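You operate a simulated robot arm through the tools that you are given. There is no shell and no other tool. Be economical: measure what you need, move in short steps, check, and stop when the job is done.

You are at the controls of a simulated robot arm. One attempt, no reset.

JOB
Run 180 to 220 ml from the catch bowl into the catch jug and tip it down the waste funnel.
Fine: the outlet jar is in the way, first stand it between outlet tap and jug; shut the catch tap, empty the jug, put it back.

Only the result counts: the job must be done as asked and must still hold three seconds after the hand-in. Knocking over, shifting, dropping, spilling or breaking anything else fails it.

ROBOT AND FRAMES
A 7-joint arm with a two-finger parallel gripper, fixed in place. Base frame: the origin is at the foot of the arm, x ahead of it, y to its left, z up. Readings come in mm, degrees, newtons and seconds.
With the tool pointing down near the work surface it reaches from about 340 to 780 mm from the base axis. Its first joint turns from -166.0 to 166.0 degrees. Payload 3.91 kg.
The TCP is the grasp point between the finger pads, 30 mm short of the fingertips. In the tool frame z runs along the fingers and y along their closing line. The gripper opens to 110 mm. The fingers are 20 mm wide and 10 mm thick; the gripper's body (48 by 112 mm) begins 55 mm behind the TCP.
Orientation is told as [roll, pitch, yaw] about the base's x, y, z axes, in that order, counted from this pose: with the fingers straight down and closing along the base's y, the tool's x points along the base's -x, its y along +y and its z along -z.

CONTROLS
- The arm moves only by the tool apply_moves. Its argument "targets" is a list of rows, each an object of numbers (a shift or turn left out is 0, a gripper value left out holds the last): "ax", "ay", "az": the turn, a rotation vector about the tool's x, y, z in degrees; "tx", "ty", "tz": the shift along the tool's x, y, z in mm; "gripper": the finger opening in mm, from 0 to 110. In form: [{"ax": .., "ay": .., "az": .., "tx": .., "ty": .., "tz": .., "gripper": ..}, ...]. A call has 1 to 8 rows; each row shifts and turns the commanded pose from where the row before left it, along the tool's axes as they then stand. Each row takes 0.2 s and may step no farther than 50 mm and 8.6 degrees from the row before; otherwise, or with a gripper value out of range, the whole call is refused. Where a pose cannot be reached the arm comes as near as it can. A force on the tool above 40 N (or 10 N above the force at the start of the call, whichever is more), or a blocked arm, ends the call early, and 0.2 s more pass. The fingers move at their own pace (about 153 mm/s each) and stop on an object; they squeeze with about 27 N. The grip force told is the motor's: it shows also when the fingers shut on nothing. Time passes only in rows, and 0.2 s behind the last, so rows that do not move let the fingers close. The reply holds the time, the measured pose of the TCP, the force on the tool along the base axes, the opening and the grip force, in the units named above and with some noise, and new pictures: "views" is both (left out), scene, wrist or none.
- Cameras (640 x 400 px; columns grow to the right, rows downward): "scene" is fixed at [400.9, -501.8, 1536.7]; the picture's right is [1.00, 0.05, 0.00], its down [0.02, -0.48, -0.88] and it looks along [-0.04, 0.88, -0.48] (base axes); focal length 328 px, centre (320, 200). "wrist" rides on the gripper at [-36, 0, -57] in the tool frame; the picture's right is [0.00, -1.00, 0.00], its down [0.97, 0.00, -0.24] and it looks along [0.24, 0.00, 0.97] (tool axes); focal length 218 px, centre (320, 200). There is no depth. A picture from a camera that has moved, and an enlarged one, comes with that camera's place and axes in the base frame and with its lens.
- move_column(by): slides the trunk up (or, below 0, down) by that many mm; the arm rides with it, the base frame stays. It gives what a move gives, with no picture.
- enlarge(camera, box): a new picture of the part [left, top, right, bottom] of that camera's present view, enlarged. It takes no simulated time.
- job_done(): hands the job in; it is judged then, once.

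Go step by step. Nothing tells you positions but the pictures and the camera data: compare them with the known pose of the tool, close in by small moves and look again before you grip or let go. The budget is 120 turns and 150 pictures, counting those below and the enlarged ones. Unless the task says otherwise, let go and move clear before handing in, and close with one line.

The tools are called as a command line: name --argument value ..., lists and objects as JSON in quotes. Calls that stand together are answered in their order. apply_moves: Moves the arm, as the interface text tells. Its arguments: {"type":"object","properties":{"targets":{"type":"array"},"views":{"type":"string","enum":["both","scene","wrist","none"]}},"required":["targets"]} The other tools are called the same way: move_column (by) slides the trunk up or down; enlarge (camera, box) takes an enlarged picture of a part of a camera's view; job_done () hands the job in.

At the start:

```text
time: 0.0
tcp_pos: [361.8, 250.3, 1233.2]
tcp_rot: [0.0, 0.0, -0.1]
ft_force: [-0.1, -0.8, -0.3]
width: 110.1
grip_force: 0.0
trunk travel left (down, up): [-575.0, 35.0]
```

scene: 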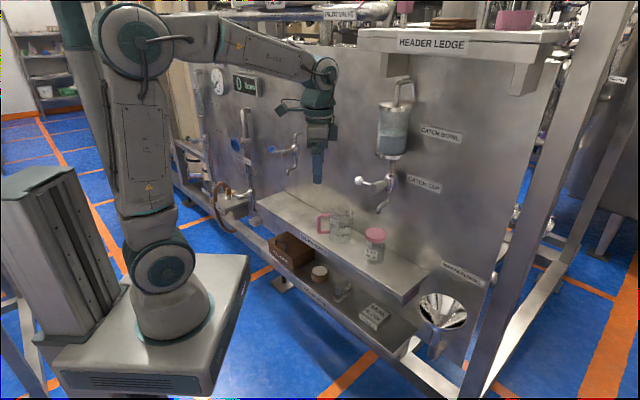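
wrist: 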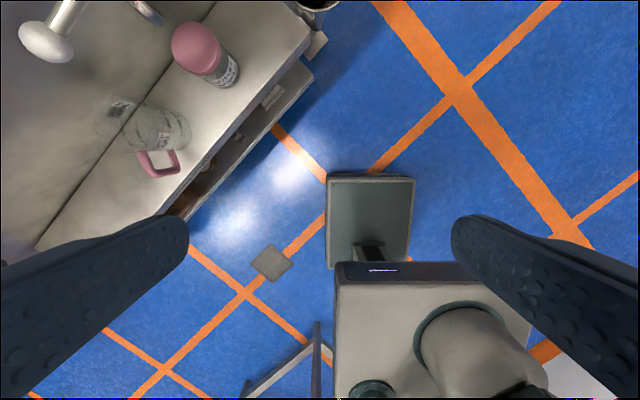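

I see a panel with a catch bowl and its tap, a ledge with a jug (pink handle) and a jar (pink lid), and a waste funnel at the right. I'll look closer first.

enlarge --camera "scene" --box '[250, 170, 490, 350]'

enlarge --camera "scene" --box '[330, 60, 490, 220]'

enlarge --camera "scene" --box '[170, 50, 350, 220]'

enlarge --camera "wrist" --box '[0, 0, 340, 220]'

```text
2.22 times, centred on (370, 260) of scene
camera zoom: at [400.9, -501.8, 1536.7], right [1.0, 0.05, 0.0], down [0.02, -0.48, -0.88], along [-0.04, 0.88, -0.48], focal length 728 px, centre (209, 67)
```

zoom: 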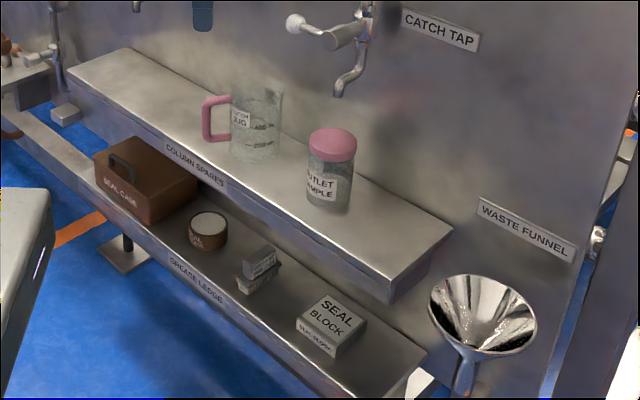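

```text
2.50 times, centred on (410, 140) of scene
camera zoom: at [400.9, -501.8, 1536.7], right [1.0, 0.05, 0.0], down [0.02, -0.48, -0.88], along [-0.04, 0.88, -0.48], focal length 819 px, centre (95, 350)
```

zoom: 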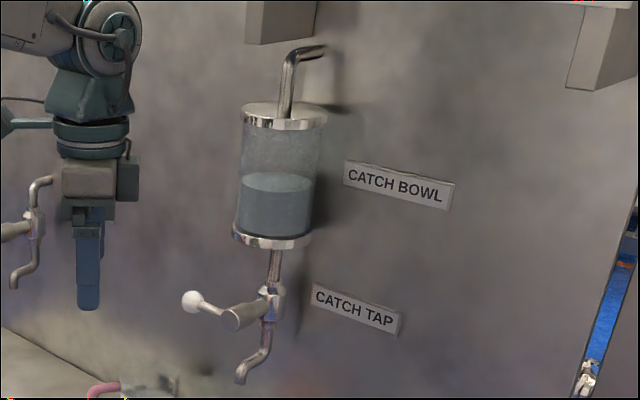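

```text
2.35 times, centred on (260, 135) of scene
camera zoom: at [400.9, -501.8, 1536.7], right [1.0, 0.05, 0.0], down [0.02, -0.48, -0.88], along [-0.04, 0.88, -0.48], focal length 771 px, centre (461, 353)
```

zoom: 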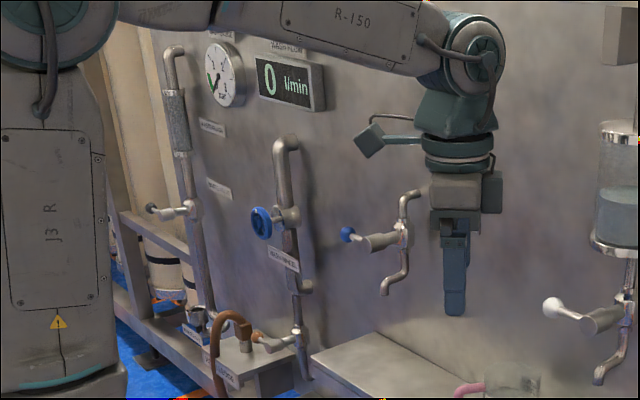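

```text
1.82 times, centred on (170, 110) of wrist
camera zoom: at [397.5, 249.7, 1290.1], right [0.0, -1.0, 0.0], down [-0.97, 0.0, 0.24], along [-0.24, 0.0, -0.97], focal length 397 px, centre (593, 364)
```

zoom: 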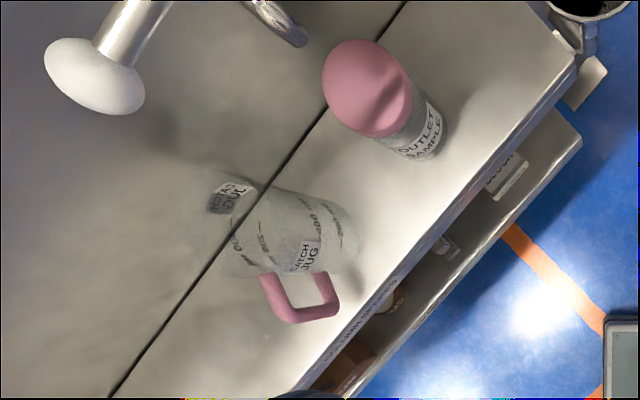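

The jar stands under the catch tap at about (545, 440) and the jug at about (433, 570). The ledge top is near z = 780, and the panel runs along u = (0.75, -0.66). I'll turn the tool to face the panel and look.

apply_moves --targets '[{"az": -8.1}, {"az": -8.1}, {"az": -8.1}, {"az": -8.1}, {"az": -8.1}, {"az": -8.0}, {"ay": -8.2}, {"ay": -8.2}]' --views "none"

apply_moves --targets '[{"ay": -8.2}, {"ay": -8.2}, {"ay": -8.2}, {"ay": -8.2}, {"ay": -8.2}]' --views "both"

```text
time: 1.8
tcp_pos: [361.3, 250.2, 1233.1]
tcp_rot: [0.0, -16.5, 48.5]
ft_force: [0.7, -0.4, 0.6]
width: 109.9
grip_force: 0.1
trunk travel left (down, up): [-575.0, 35.0]
```

```text
time: 3.0
tcp_pos: [363.2, 248.1, 1232.7]
tcp_rot: [0.0, -57.5, 48.5]
ft_force: [0.1, 0.4, -0.2]
width: 109.8
grip_force: 0.1
trunk travel left (down, up): [-575.0, 35.0]
camera wrist: at [344.0, 226.8, 1294.1], right [0.75, -0.66, 0.0], down [-0.48, -0.54, -0.69], along [0.46, 0.52, -0.72], focal length 218 px, centre (320, 200)
```

scene: 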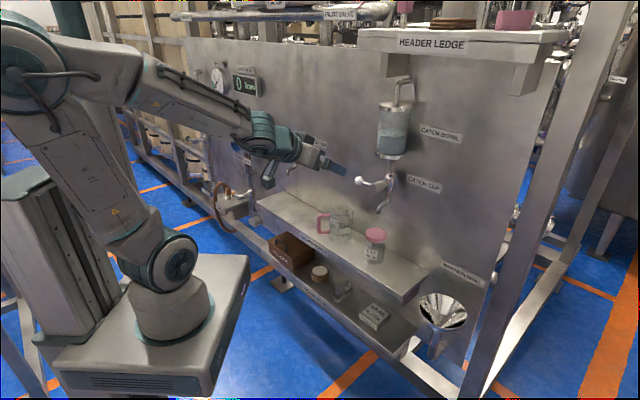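
wrist: 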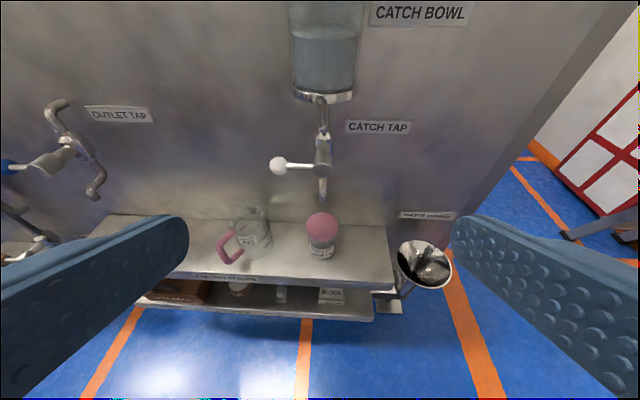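

The panel is now square to the view. I'll enlarge the details to measure from.

enlarge --camera "wrist" --box '[190, 170, 390, 300]'

enlarge --camera "wrist" --box '[260, 0, 480, 220]'

enlarge --camera "wrist" --box '[340, 190, 480, 320]'

```text
3.08 times, centred on (290, 235) of wrist
camera zoom: at [344.0, 226.8, 1294.1], right [0.75, -0.66, 0.0], down [-0.48, -0.54, -0.69], along [0.46, 0.52, -0.72], focal length 672 px, centre (412, 92)
```

zoom: 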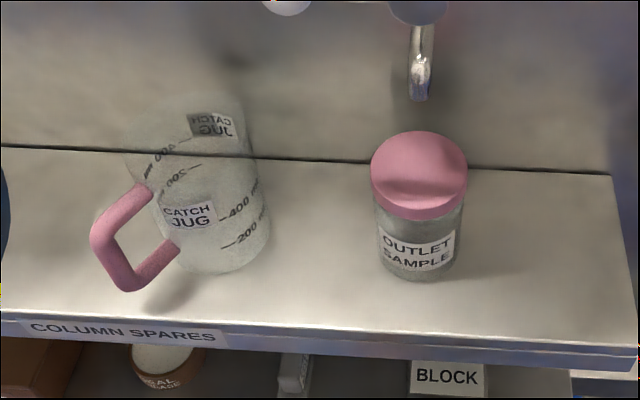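

```text
1.82 times, centred on (370, 110) of wrist
camera zoom: at [344.0, 226.8, 1294.1], right [0.75, -0.66, 0.0], down [-0.48, -0.54, -0.69], along [0.46, 0.52, -0.72], focal length 397 px, centre (229, 364)
```

zoom: 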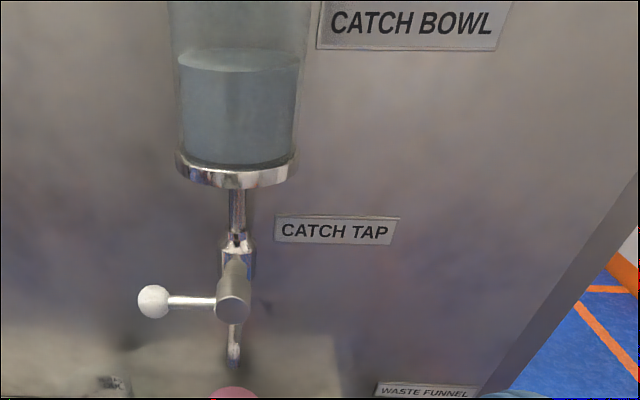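

```text
3.08 times, centred on (410, 255) of wrist
camera zoom: at [344.0, 226.8, 1294.1], right [0.75, -0.66, 0.0], down [-0.48, -0.54, -0.69], along [0.46, 0.52, -0.72], focal length 672 px, centre (43, 31)
```

zoom: 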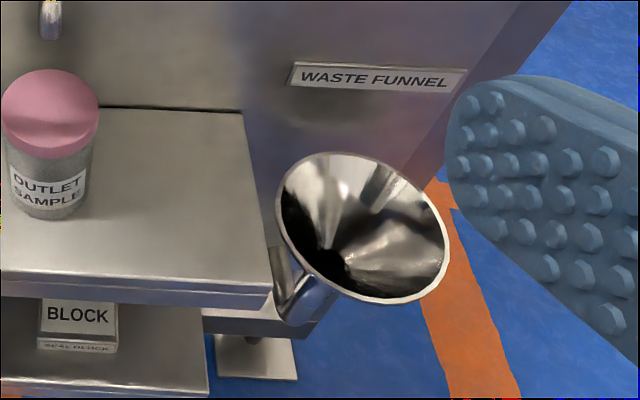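

I take the spout tip to be at (u 112, n 713, z 968), the jar at (113, 708) with its top at 893, and the jug at (-63, 725) with its rim at about 910. The funnel rim is at about (396, 691, 734). I'll keep this tilt and come down in front of the jar.

apply_moves --targets '[{"tx": 23.1, "tz": 39, "ty": -0.7}, {"tx": 23.1, "tz": 39, "ty": -0.7}, {"tx": 23.1, "tz": 39, "ty": -0.7}, {"tx": 23.1, "tz": 39, "ty": -0.7}, {"tx": 23.1, "tz": 39, "ty": -0.7}, {"tx": 23.1, "tz": 39, "ty": -0.7}, {"tx": 23.0, "tz": 39, "ty": -0.7}]' --views "both"

```text
time: 4.6
tcp_pos: [462.6, 352.4, 949.0]
tcp_rot: [-0.1, -57.4, 48.7]
ft_force: [0.7, -0.3, 0.1]
width: 110.0
grip_force: 0.2
trunk travel left (down, up): [-575.0, 35.0]
camera wrist: at [442.5, 330.6, 1011.5], right [0.75, -0.66, 0.0], down [-0.48, -0.54, -0.69], along [0.46, 0.52, -0.72], focal length 218 px, centre (320, 200)
```

scene: 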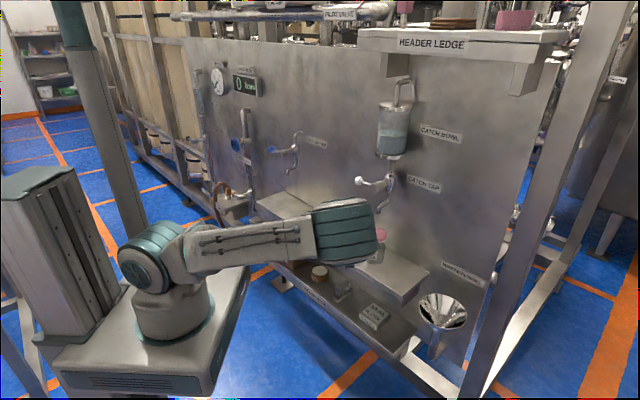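
wrist: 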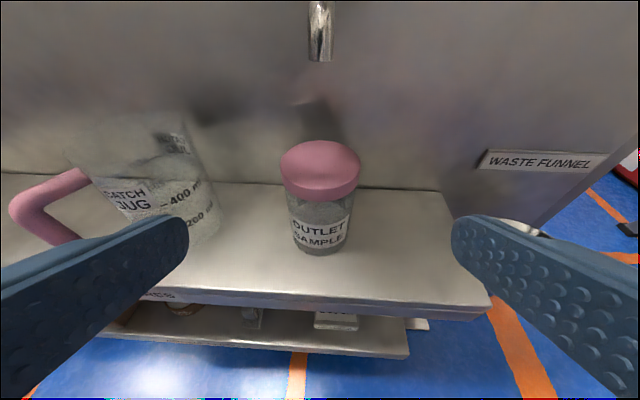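

I'm lined up with the jar, so I'll lower and move in around it.

apply_moves --targets '[{"tx": 28.6, "tz": 25.9}, {"tx": 28.6, "tz": 25.9}, {"tx": 28.5, "tz": 25.9}, {"tx": -16, "tz": 25.1}, {"tx": -16, "tz": 25.1}, {"tx": -16, "tz": 25.1}, {"tx": -16, "tz": 25.1}]' --views "both"

```text
time: 6.2
tcp_pos: [560.9, 371.1, 886.7]
tcp_rot: [0.0, -57.5, 48.5]
ft_force: [0.5, 0.0, -0.5]
width: 110.2
grip_force: 0.1
out of reach, approached as far as the arm can: row 2, 3, 4, 5, 6, 7
trunk travel left (down, up): [-575.0, 35.0]
camera wrist: at [541.7, 348.7, 947.0], right [0.75, -0.66, 0.0], down [-0.48, -0.54, -0.69], along [0.46, 0.52, -0.73], focal length 218 px, centre (320, 200)
```

scene: 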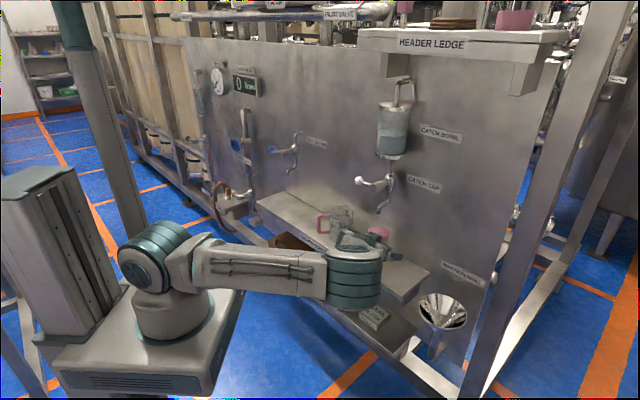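
wrist: 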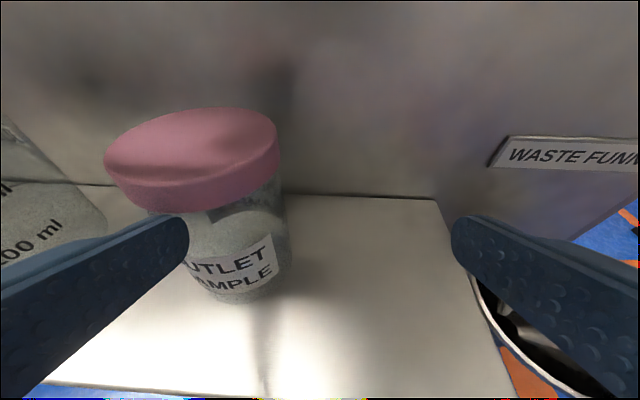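

The low pose is out of reach without lowering the trunk. I'll undo those moves first.

apply_moves --targets '[{"tx": 16, "tz": -25.1}, {"tx": 16, "tz": -25.1}, {"tx": 16, "tz": -25.1}, {"tx": 16, "tz": -25.1}, {"tx": -28.5, "tz": -25.9}, {"tx": -28.6, "tz": -25.9}, {"tx": -28.6, "tz": -25.9}]' --views "both"

```text
time: 7.8
tcp_pos: [469.5, 267.4, 999.5]
tcp_rot: [0.0, -57.4, 48.5]
ft_force: [0.1, 0.3, -0.7]
width: 110.0
grip_force: 0.1
trunk travel left (down, up): [-575.0, 35.0]
camera wrist: at [450.2, 244.8, 1060.8], right [0.75, -0.66, 0.0], down [-0.48, -0.54, -0.69], along [0.46, 0.52, -0.73], focal length 218 px, centre (320, 200)
```

scene: 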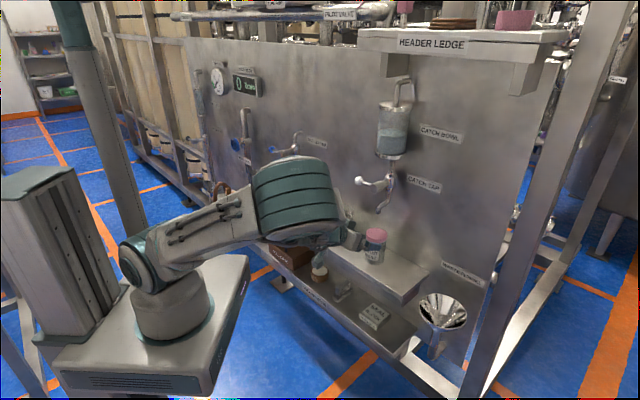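
wrist: 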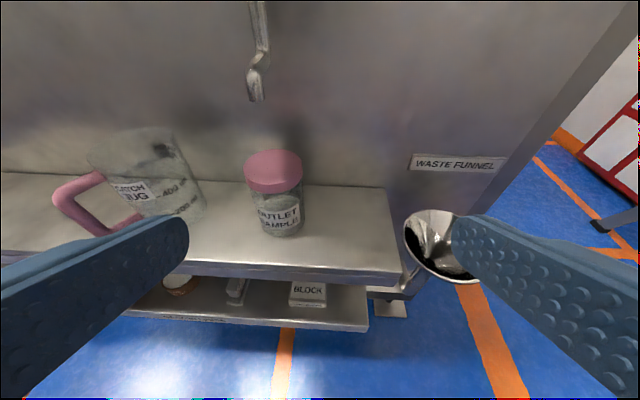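

The column needs to come down so the arm works at a comfortable height. I'll raise and retract the tool first, then lower the trunk 300 mm.

apply_moves --targets '[{"tx": -26, "tz": -30.6, "ty": 10.2}, {"tx": -26, "tz": -30.6, "ty": 10.2}, {"tx": -26, "tz": -30.6, "ty": 10.2}, {"tx": -26, "tz": -30.6, "ty": 10.2}, {"tx": -26, "tz": -30.6, "ty": 10.2}, {"tx": -26, "tz": -30.6, "ty": 10.2}]' --views "scene"

```text
time: 9.2
tcp_pos: [375.9, 252.5, 1230.9]
tcp_rot: [0.2, -57.4, 48.3]
ft_force: [-0.1, -0.1, 0.6]
width: 109.7
grip_force: 0.1
trunk travel left (down, up): [-575.0, 35.0]
```

scene: 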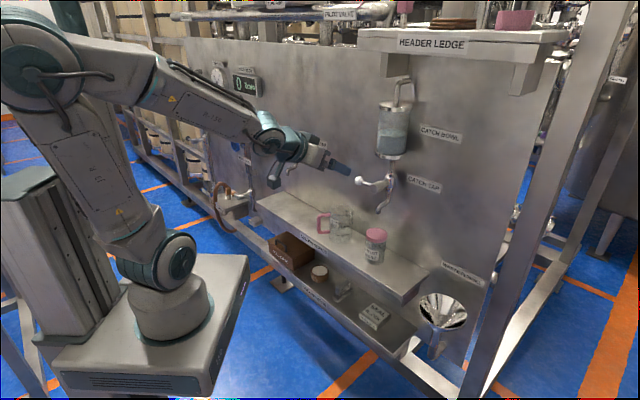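

move_column --by -300

apply_moves --targets '[{}]' --views "both"

```text
time: 12.2
tcp_pos: [375.3, 254.4, 931.0]
tcp_rot: [0.0, -57.5, 48.5]
ft_force: [0.3, 0.0, -1.3]
width: 110.0
grip_force: 0.0
trunk travel left (down, up): [-275.0, 335.0]
```

```text
time: 12.6
tcp_pos: [376.6, 253.8, 930.5]
tcp_rot: [0.0, -57.4, 48.4]
ft_force: [-0.6, 0.1, -1.6]
width: 110.2
grip_force: 0.1
trunk travel left (down, up): [-275.0, 335.0]
camera wrist: at [356.4, 232.5, 991.8], right [0.75, -0.66, 0.0], down [-0.48, -0.54, -0.69], along [0.46, 0.52, -0.73], focal length 218 px, centre (320, 200)
```

scene: 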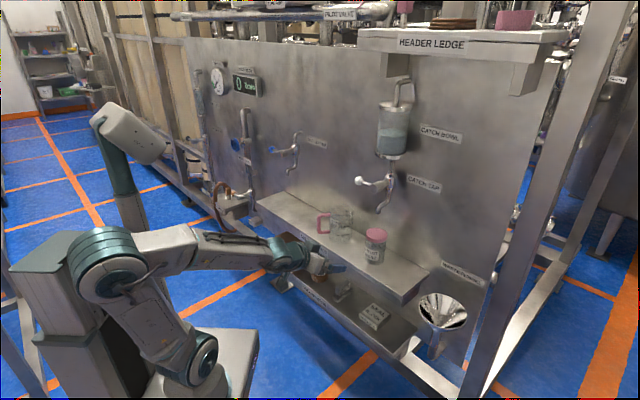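
wrist: 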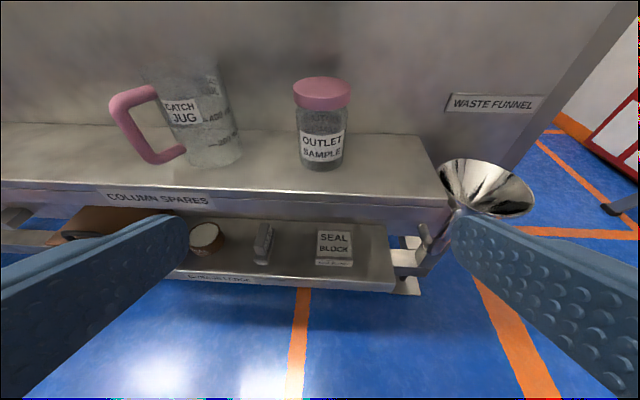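

apply_moves --targets '[{"tz": 44.4}, {"tz": 44.4}, {"tz": 44.4}, {"tz": 44.4}]' --views "both"

```text
time: 13.6
tcp_pos: [472.4, 368.1, 835.0]
tcp_rot: [-0.4, -57.3, 49.0]
ft_force: [-4.7, 5.5, -0.5]
width: 110.0
grip_force: 0.1
trunk travel left (down, up): [-275.0, 335.0]
camera wrist: at [453.8, 346.7, 895.7], right [0.75, -0.66, 0.0], down [-0.48, -0.55, -0.69], along [0.46, 0.51, -0.73], focal length 218 px, centre (320, 200)
```

scene: 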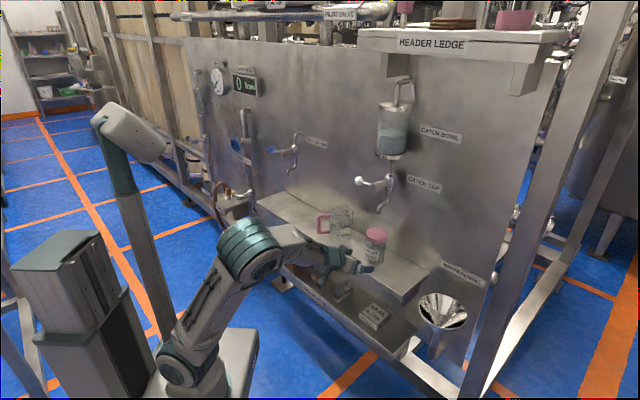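
wrist: 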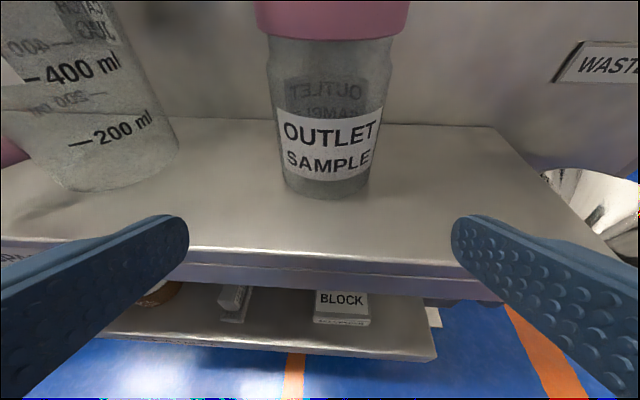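

apply_moves --targets '[{}]' --views "none"

```text
time: 14.0
tcp_pos: [475.3, 364.9, 835.1]
tcp_rot: [-0.1, -57.3, 48.7]
ft_force: [0.1, 0.1, -0.5]
width: 110.0
grip_force: 0.1
trunk travel left (down, up): [-275.0, 335.0]
```

apply_moves --targets '[{"tz": 25.3, "tx": -16.1}, {"tz": 25.3, "tx": -16.1}, {"tz": 25.3, "tx": -16.1}, {"tz": 25.3, "tx": -16.1}, {}]' --views "both"

```text
time: 15.2
tcp_pos: [527.9, 419.3, 835.6]
tcp_rot: [0.0, -57.4, 48.4]
ft_force: [-0.6, -0.9, 0.9]
width: 109.9
grip_force: 0.1
out of reach, approached as far as the arm can: row 3, 4
trunk travel left (down, up): [-275.0, 335.0]
camera wrist: at [508.7, 397.2, 896.6], right [0.75, -0.66, 0.0], down [-0.48, -0.54, -0.69], along [0.46, 0.52, -0.73], focal length 218 px, centre (320, 200)
```

scene: 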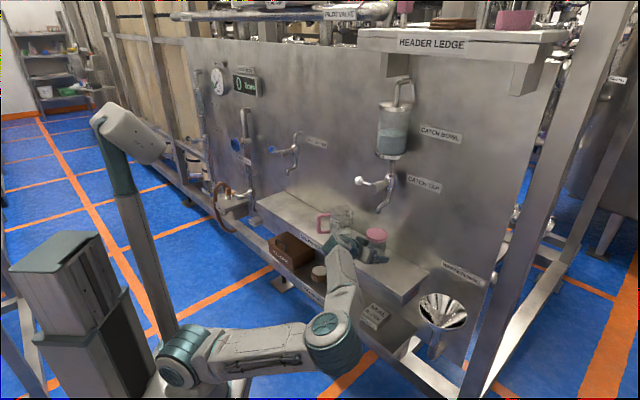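
wrist: 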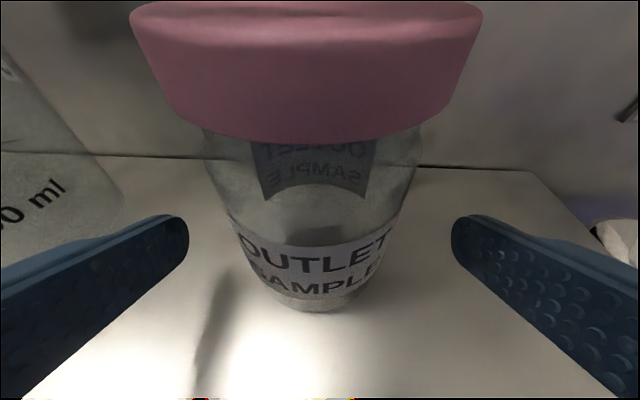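

The arm got near a straight-wrist singularity and the elbow dropped. I'll retreat the way I came, raise the tool and lower the trunk further so the wrist stays bent.

apply_moves --targets '[{"tz": -25.3, "tx": 16.1}, {"tz": -25.3, "tx": 16.1}, {"tz": -25.3, "tx": 16.1}, {"tz": -40}, {"tz": -40}, {"tz": -40}, {"tz": -40}]' --views "scene"

```text
time: 16.8
tcp_pos: [375.7, 252.2, 920.5]
tcp_rot: [0.3, -57.3, 48.7]
ft_force: [2.8, -4.0, -0.2]
width: 110.0
grip_force: 0.1
trunk travel left (down, up): [-275.0, 335.0]
```

scene: 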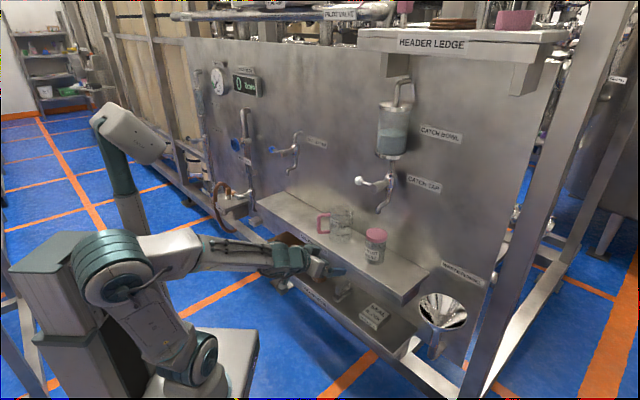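

apply_moves --targets '[{"tz": -22.4, "tx": -35.1}, {"tz": -22.4, "tx": -35.1}, {"tz": -22.4, "tx": -35.1}, {"tz": -22.4, "tx": -35.1}, {"tz": -22.4, "tx": -35.1}, {"tz": -22.4, "tx": -35.1}]' --views "none"

move_column --by -270

apply_moves --targets '[{}]' --views "scene"

```text
time: 18.2
tcp_pos: [379.9, 254.8, 1170.7]
tcp_rot: [-0.1, -57.4, 48.5]
ft_force: [-0.3, -0.2, 0.0]
width: 110.0
grip_force: 0.0
trunk travel left (down, up): [-275.0, 335.0]
```

```text
time: 20.9
tcp_pos: [380.8, 254.0, 899.8]
tcp_rot: [0.0, -57.5, 48.6]
ft_force: [0.6, 0.6, -0.3]
width: 110.1
grip_force: 0.1
trunk travel left (down, up): [-5.0, 605.0]
```

```text
time: 21.4
tcp_pos: [380.2, 254.8, 900.0]
tcp_rot: [0.0, -57.3, 48.5]
ft_force: [-0.3, -0.3, 1.2]
width: 110.0
grip_force: 0.0
trunk travel left (down, up): [-5.0, 605.0]
```

scene: 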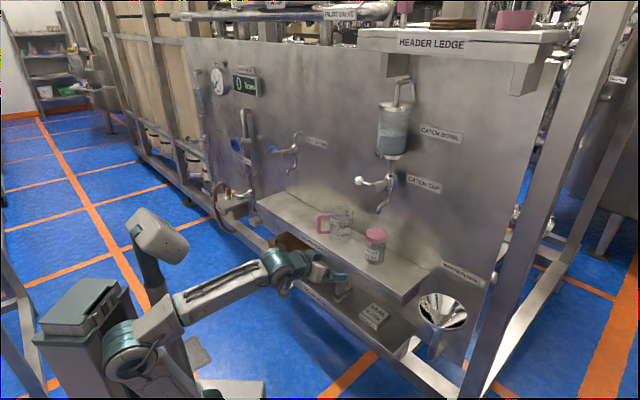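

apply_moves --targets '[{"tz": 39.7, "tx": -6, "ty": 0.5}, {"tz": 39.7, "tx": -6, "ty": 0.5}, {"tz": 39.7, "tx": -6, "ty": 0.5}, {"tz": 39.7, "tx": -6, "ty": 0.5}, {"tz": 16.7, "tx": -10.7}, {"tz": 16.7, "tx": -10.7}, {}]' --views "both"

```text
time: 22.9
tcp_pos: [502.0, 396.4, 835.2]
tcp_rot: [0.0, -57.3, 48.5]
ft_force: [0.1, 0.0, 0.4]
width: 110.0
grip_force: 0.0
trunk travel left (down, up): [-5.0, 605.0]
camera wrist: at [482.5, 374.3, 896.5], right [0.75, -0.66, 0.0], down [-0.48, -0.54, -0.69], along [0.46, 0.52, -0.73], focal length 218 px, centre (320, 200)
```

scene: 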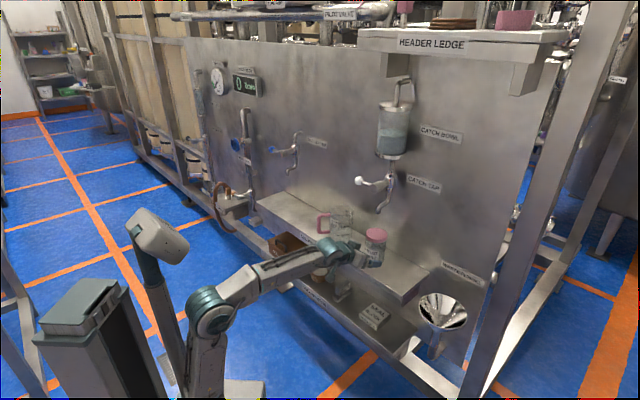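
wrist: 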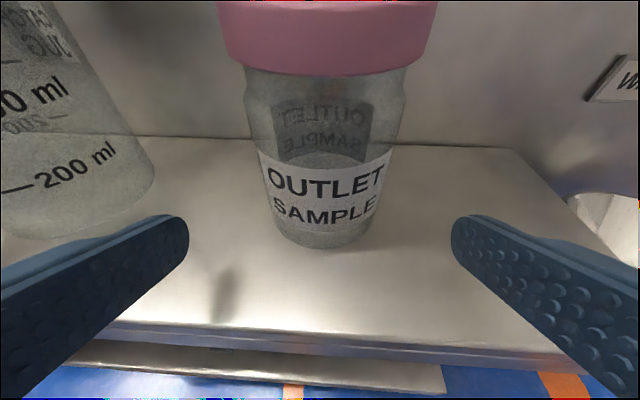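

apply_moves --targets '[{"tz": 22.9, "tx": -11.8, "ty": -0.8}, {"tz": 22.9, "tx": -11.8, "ty": -0.7}, {"tz": 22.9, "tx": -11.9, "ty": -0.7}, {}]' --views "both"

```text
time: 23.9
tcp_pos: [554.4, 451.7, 828.4]
tcp_rot: [0.0, -57.4, 48.6]
ft_force: [-0.4, -0.8, 0.2]
width: 109.8
grip_force: 0.1
trunk travel left (down, up): [-5.0, 605.0]
camera wrist: at [535.0, 430.1, 889.3], right [0.75, -0.66, 0.0], down [-0.48, -0.54, -0.69], along [0.46, 0.52, -0.73], focal length 218 px, centre (320, 200)
```

scene: 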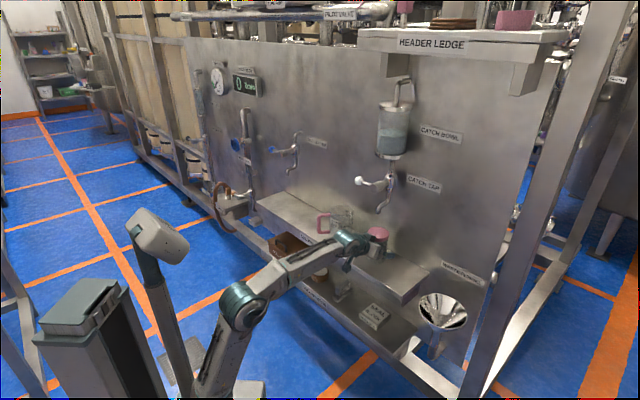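
wrist: 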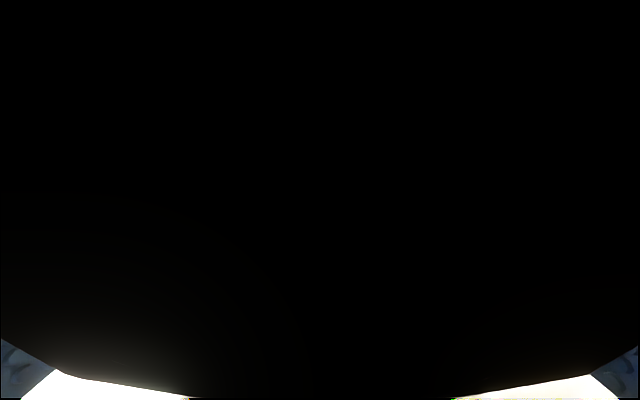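

The wrist camera looks into the lid, so I'm a bit too close. I'll back off 10 mm and close the gripper.

apply_moves --targets '[{"tz": -8.4, "tx": 5.4}, {"gripper": 60}, {"gripper": 60}, {"gripper": 60}]' --views "wrist"

```text
time: 24.9
tcp_pos: [547.9, 444.5, 828.4]
tcp_rot: [-0.1, -57.4, 48.5]
ft_force: [-0.4, 0.8, 1.5]
width: 66.1
grip_force: 26.9
trunk travel left (down, up): [-5.0, 605.0]
camera wrist: at [527.8, 422.6, 889.4], right [0.75, -0.66, 0.0], down [-0.48, -0.54, -0.69], along [0.46, 0.52, -0.73], focal length 218 px, centre (320, 200)
```

wrist: 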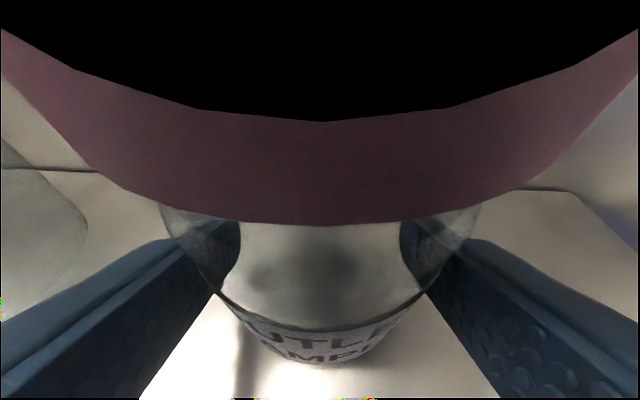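

apply_moves --targets '[{"tz": -10.7, "tx": -16.9, "gripper": 50}, {"tz": -10.7, "tx": -16.9}, {"tz": -31.6, "tx": 20.1}, {"tz": -31.6, "tx": 20.1}, {"tz": -31.6, "tx": 20.1}, {"tz": -31.6, "tx": 20.1}, {}]' --views "both"

```text
time: 26.6
tcp_pos: [449.3, 332.7, 867.2]
tcp_rot: [0.0, -57.4, 48.5]
ft_force: [-0.5, 0.0, -0.8]
width: 65.9
grip_force: 27.0
trunk travel left (down, up): [-5.0, 605.0]
camera wrist: at [429.6, 310.4, 928.0], right [0.75, -0.66, 0.0], down [-0.48, -0.54, -0.69], along [0.46, 0.52, -0.73], focal length 218 px, centre (320, 200)
```

scene: 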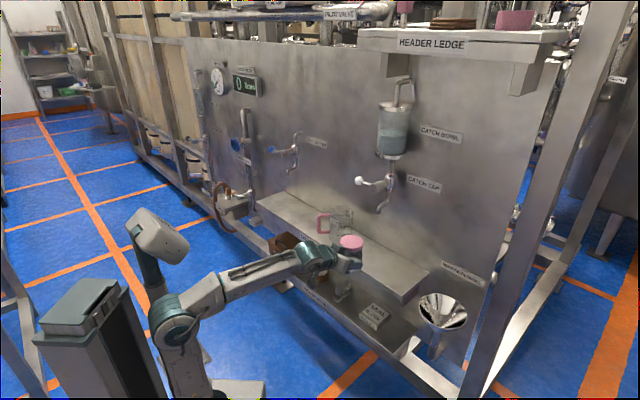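
wrist: 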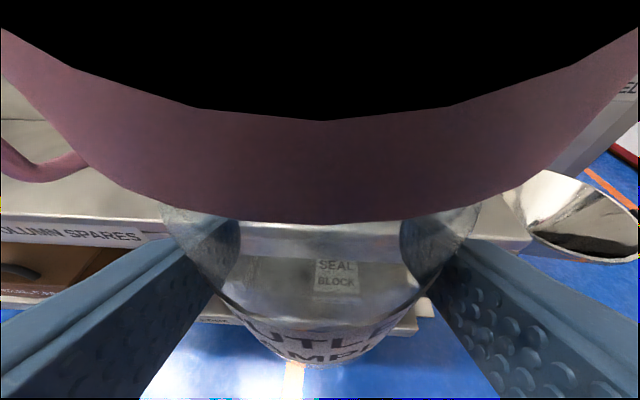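

apply_moves --targets '[{"ty": 46.9}, {"ty": 46.9}, {"ty": 46.9}, {"ty": 46.9}, {"ty": 46.9}, {"ty": 46.9}, {"ty": 46.9}, {}]' --views "both"

```text
time: 28.4
tcp_pos: [203.0, 551.9, 868.8]
tcp_rot: [0.0, -57.3, 48.3]
ft_force: [0.7, 0.2, -0.6]
width: 65.9
grip_force: 27.1
trunk travel left (down, up): [-5.0, 605.0]
camera wrist: at [182.6, 530.0, 929.8], right [0.75, -0.66, 0.0], down [-0.48, -0.54, -0.69], along [0.46, 0.52, -0.73], focal length 218 px, centre (320, 200)
```

scene: 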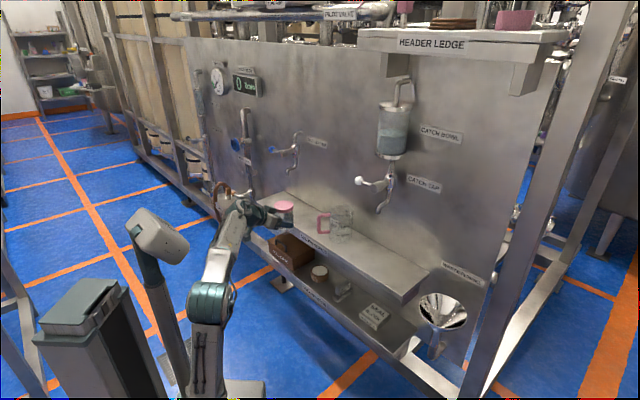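
wrist: 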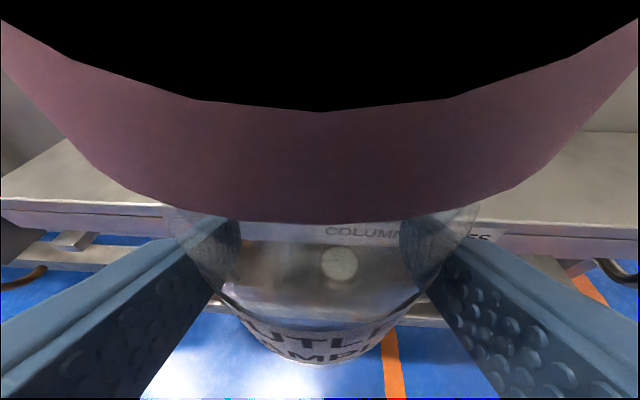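

apply_moves --targets '[{"tz": 30.8, "tx": -19.6}, {"tz": 30.8, "tx": -19.6}, {"tz": 30.8, "tx": -19.6}, {"tz": 30.8, "tx": -19.6}, {"tz": 9, "tx": 14}, {"tz": 9, "tx": 14}, {}]' --views "both"

```text
time: 29.9
tcp_pos: [301.7, 659.9, 835.3]
tcp_rot: [0.0, -57.4, 48.4]
ft_force: [-0.6, 0.1, -1.0]
width: 65.9
grip_force: 26.6
trunk travel left (down, up): [-5.0, 605.0]
camera wrist: at [282.0, 637.5, 895.7], right [0.75, -0.66, 0.0], down [-0.48, -0.54, -0.69], along [0.46, 0.52, -0.73], focal length 218 px, centre (320, 200)
```

scene: 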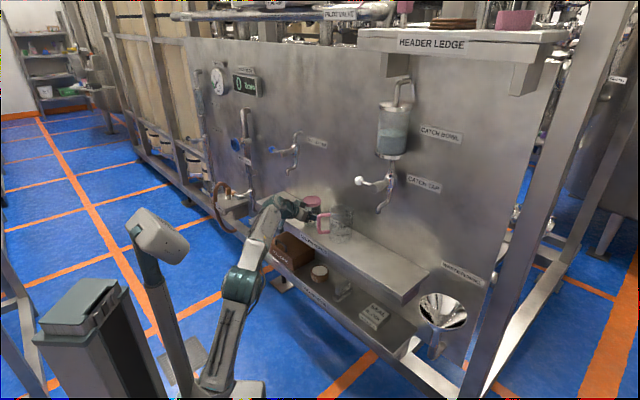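
wrist: 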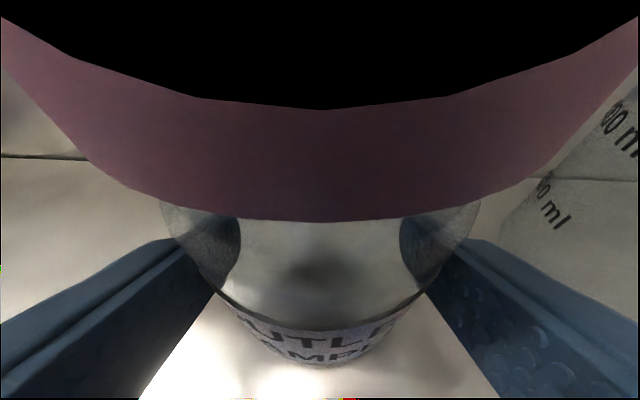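

apply_moves --targets '[{"tz": 1.9, "tx": 2.9}, {"tz": 1.7, "tx": 2.7}, {}]' --views "none"

```text
time: 30.8
tcp_pos: [299.9, 659.3, 829.8]
tcp_rot: [-0.1, -57.6, 48.5]
ft_force: [1.1, 1.6, 3.1]
width: 65.8
grip_force: 27.4
trunk travel left (down, up): [-5.0, 605.0]
```

apply_moves --targets '[{"gripper": 92}, {"gripper": 92}, {"tz": -21, "tx": 13.5}, {"tz": -21, "tx": 13.5}, {"tz": -42, "tx": 27}, {"tz": -42, "tx": 27}, {}]' --views "both"

```text
time: 32.4
tcp_pos: [200.7, 548.0, 828.5]
tcp_rot: [0.1, -57.4, 48.5]
ft_force: [0.1, -0.2, 0.1]
width: 92.1
grip_force: 0.0
trunk travel left (down, up): [-5.0, 605.0]
camera wrist: at [180.5, 527.0, 889.0], right [0.75, -0.66, 0.0], down [-0.48, -0.54, -0.69], along [0.46, 0.52, -0.73], focal length 218 px, centre (320, 200)
```

scene: 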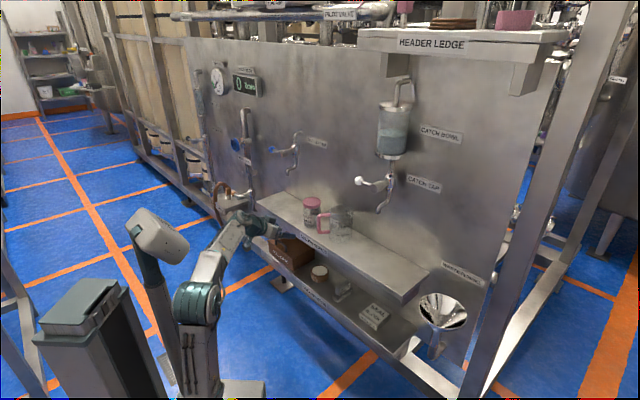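
wrist: 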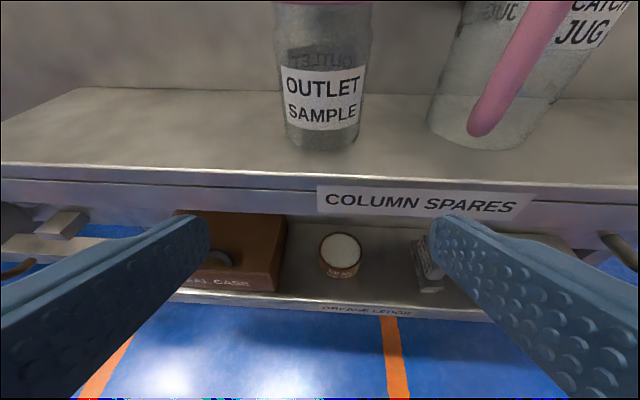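

The jar is standing clear. Next I'll line up with the jug from a little higher.

apply_moves --targets '[{"ty": -37.5, "tz": -8.7, "tx": -13.7, "gripper": 110}, {"ty": -37.5, "tz": -8.7, "tx": -13.7}, {"ty": -37.5, "tz": -8.7, "tx": -13.7}, {"ty": -37.5, "tz": -8.7, "tx": -13.7}, {}]' --views "both"

```text
time: 33.5
tcp_pos: [313.6, 448.5, 890.8]
tcp_rot: [-0.1, -57.4, 48.5]
ft_force: [0.2, 0.0, -0.5]
width: 110.1
grip_force: 0.2
trunk travel left (down, up): [-5.0, 605.0]
camera wrist: at [294.4, 427.6, 952.4], right [0.75, -0.66, 0.0], down [-0.48, -0.54, -0.69], along [0.46, 0.52, -0.73], focal length 218 px, centre (320, 200)
```

scene: 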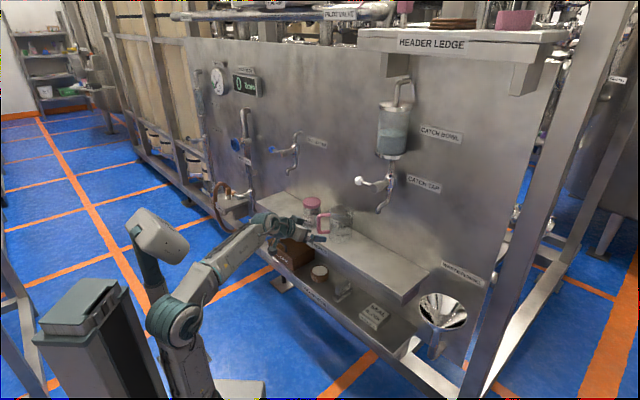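
wrist: 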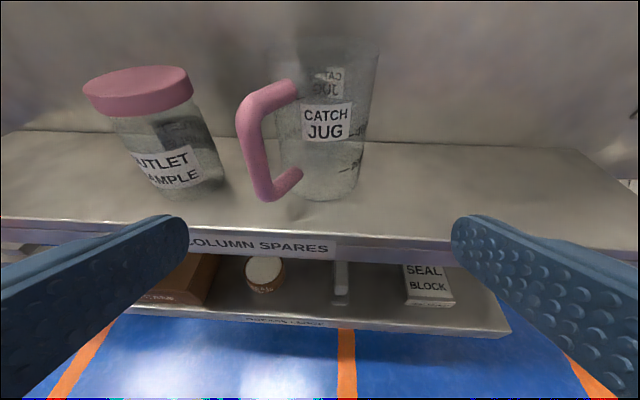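

enlarge --camera "wrist" --box '[220, 10, 420, 220]'

enlarge --camera "scene" --box '[290, 180, 390, 250]'

```text
1.90 times, centred on (320, 115) of wrist
camera zoom: at [294.4, 427.6, 952.4], right [0.75, -0.66, 0.0], down [-0.48, -0.54, -0.69], along [0.46, 0.52, -0.73], focal length 416 px, centre (320, 362)
```

zoom: 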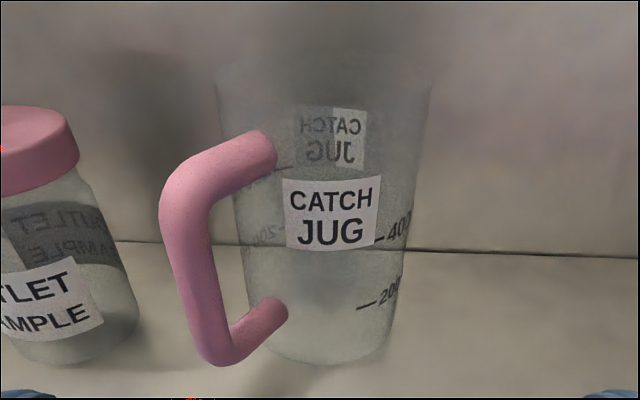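

```text
5.71 times, centred on (340, 215) of scene
camera zoom: at [400.9, -501.8, 1536.7], right [1.0, 0.05, 0.0], down [0.02, -0.48, -0.88], along [-0.04, 0.88, -0.48], focal length 1872 px, centre (206, 114)
```

zoom: 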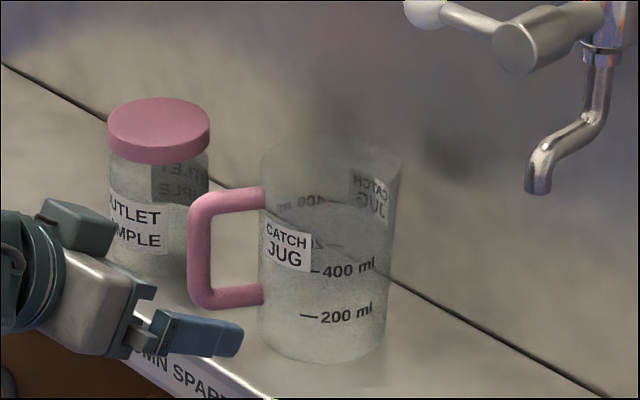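

The jug's axis is near (u -62, n 721), with the handle pointing forward-left and its top about 12 mm below the rim. I'll come in along the finger axis from above so the fingers clear the handle.

apply_moves --targets '[{"tz": 2.6, "tx": -31.8}, {"tz": 2.6, "tx": -31.8}, {"tz": 2.6, "tx": -31.8}, {"tz": 30}, {"tz": 30}, {}]' --views "both"

```text
time: 35.0
tcp_pos: [384.4, 527.9, 938.4]
tcp_rot: [0.0, -57.3, 48.6]
ft_force: [0.4, 0.4, 0.2]
width: 110.0
grip_force: 0.0
trunk travel left (down, up): [-5.0, 605.0]
camera wrist: at [364.8, 506.5, 999.7], right [0.75, -0.66, 0.0], down [-0.48, -0.54, -0.69], along [0.46, 0.52, -0.73], focal length 218 px, centre (320, 200)
```

scene: 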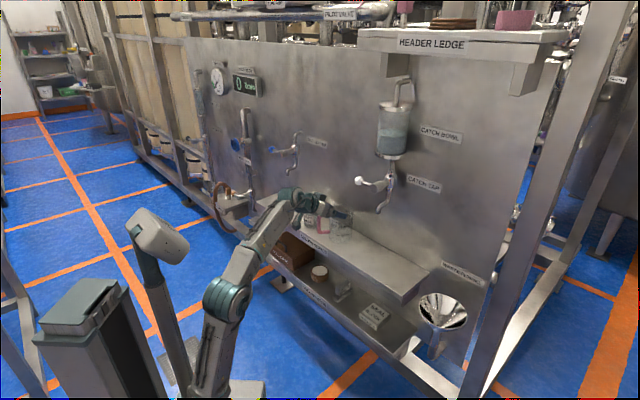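
wrist: 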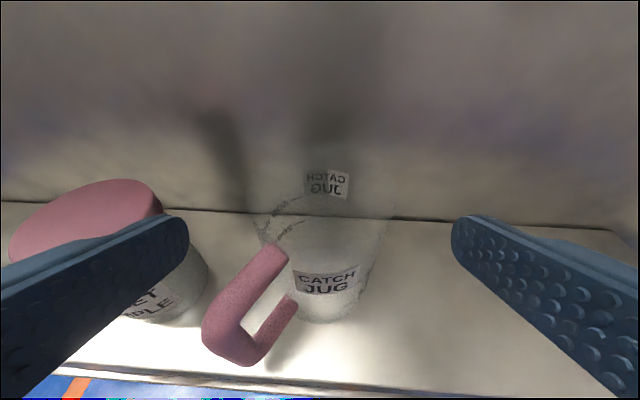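

apply_moves --targets '[{"tz": 25}, {"tz": 25}, {"tz": 22, "tx": 2}, {}]' --views "both"

enlarge --camera "scene" --box '[290, 180, 390, 250]'

```text
time: 36.0
tcp_pos: [423.6, 573.5, 895.7]
tcp_rot: [0.1, -57.4, 48.5]
ft_force: [-0.4, 0.4, 0.4]
width: 110.2
grip_force: 0.1
trunk travel left (down, up): [-5.0, 605.0]
camera wrist: at [403.7, 552.1, 957.4], right [0.75, -0.66, 0.0], down [-0.48, -0.54, -0.69], along [0.46, 0.52, -0.73], focal length 218 px, centre (320, 200)
```

scene: 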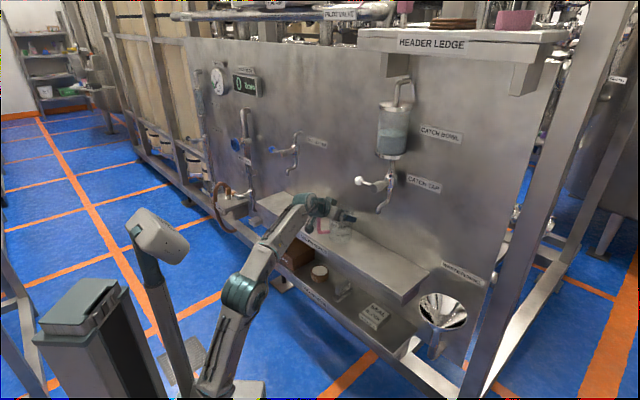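
wrist: 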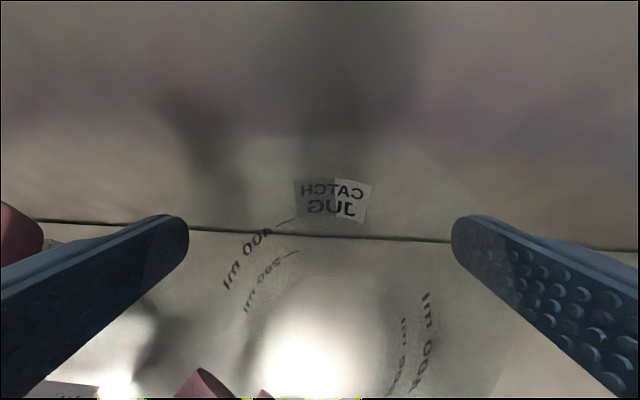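

```text
5.71 times, centred on (340, 215) of scene
camera zoom: at [400.9, -501.8, 1536.7], right [1.0, 0.05, 0.0], down [0.02, -0.48, -0.88], along [-0.04, 0.88, -0.48], focal length 1872 px, centre (206, 114)
```

zoom: 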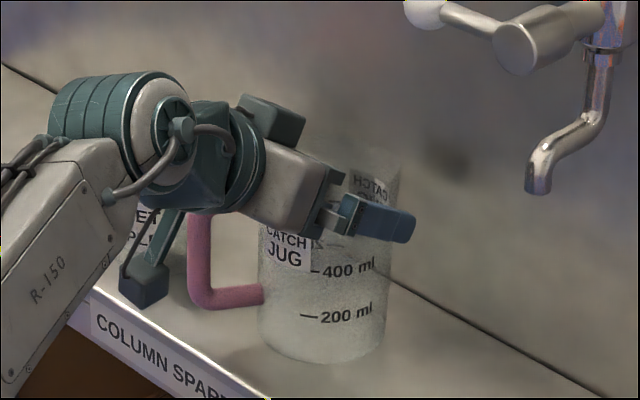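

apply_moves --targets '[{"gripper": 96}, {"gripper": 80}, {"gripper": 70}, {}]' --views "wrist"

enlarge --camera "scene" --box '[290, 180, 390, 250]'

```text
time: 37.0
tcp_pos: [423.1, 572.9, 895.3]
tcp_rot: [0.0, -57.4, 48.5]
ft_force: [0.7, -0.4, 0.3]
width: 87.3
grip_force: 26.9
trunk travel left (down, up): [-5.0, 605.0]
camera wrist: at [403.7, 551.9, 957.4], right [0.75, -0.66, 0.0], down [-0.48, -0.54, -0.69], along [0.46, 0.52, -0.73], focal length 218 px, centre (320, 200)
```

wrist: 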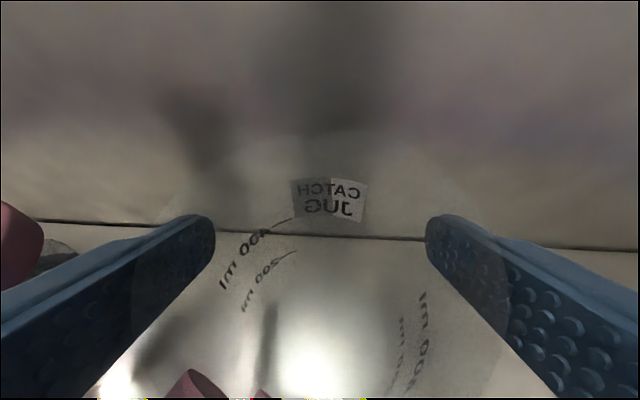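

```text
5.71 times, centred on (340, 215) of scene
camera zoom: at [400.9, -501.8, 1536.7], right [1.0, 0.05, 0.0], down [0.02, -0.48, -0.88], along [-0.04, 0.88, -0.48], focal length 1872 px, centre (206, 114)
```

zoom: 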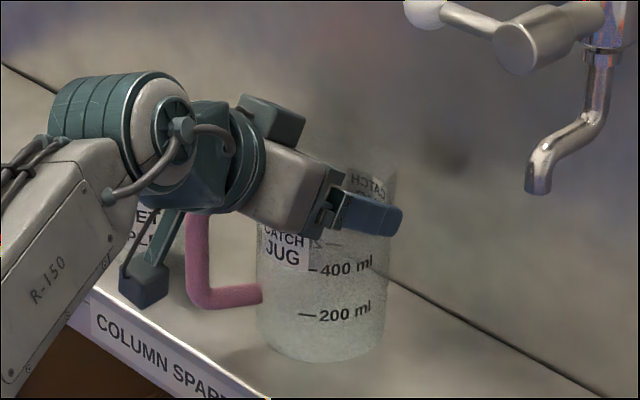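

Gripped at 87 mm. I'll lift a little, ease back 20 mm and slide sideways to the catch tap.

apply_moves --targets '[{"tz": -10.7, "tx": -16.9, "gripper": 60}, {"tz": -16.9, "tx": 10.7}, {}]' --views "none"

enlarge --camera "scene" --box '[290, 180, 390, 250]'

```text
time: 37.8
tcp_pos: [410.5, 559.2, 917.2]
tcp_rot: [-0.1, -57.3, 48.5]
ft_force: [-0.9, -0.4, -0.8]
width: 87.6
grip_force: 26.8
trunk travel left (down, up): [-5.0, 605.0]
```

```text
5.71 times, centred on (340, 215) of scene
camera zoom: at [400.9, -501.8, 1536.7], right [1.0, 0.05, 0.0], down [0.02, -0.48, -0.88], along [-0.04, 0.88, -0.48], focal length 1872 px, centre (206, 114)
```

zoom: 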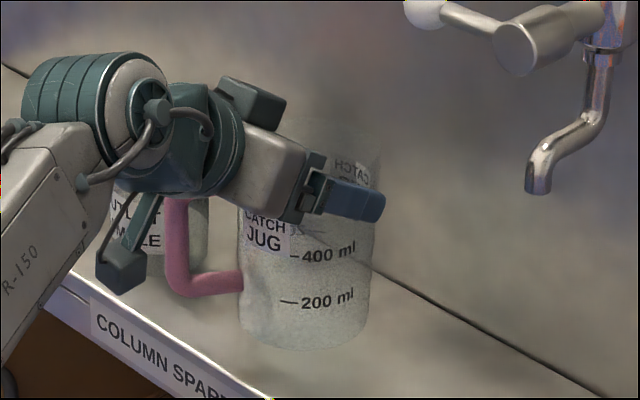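

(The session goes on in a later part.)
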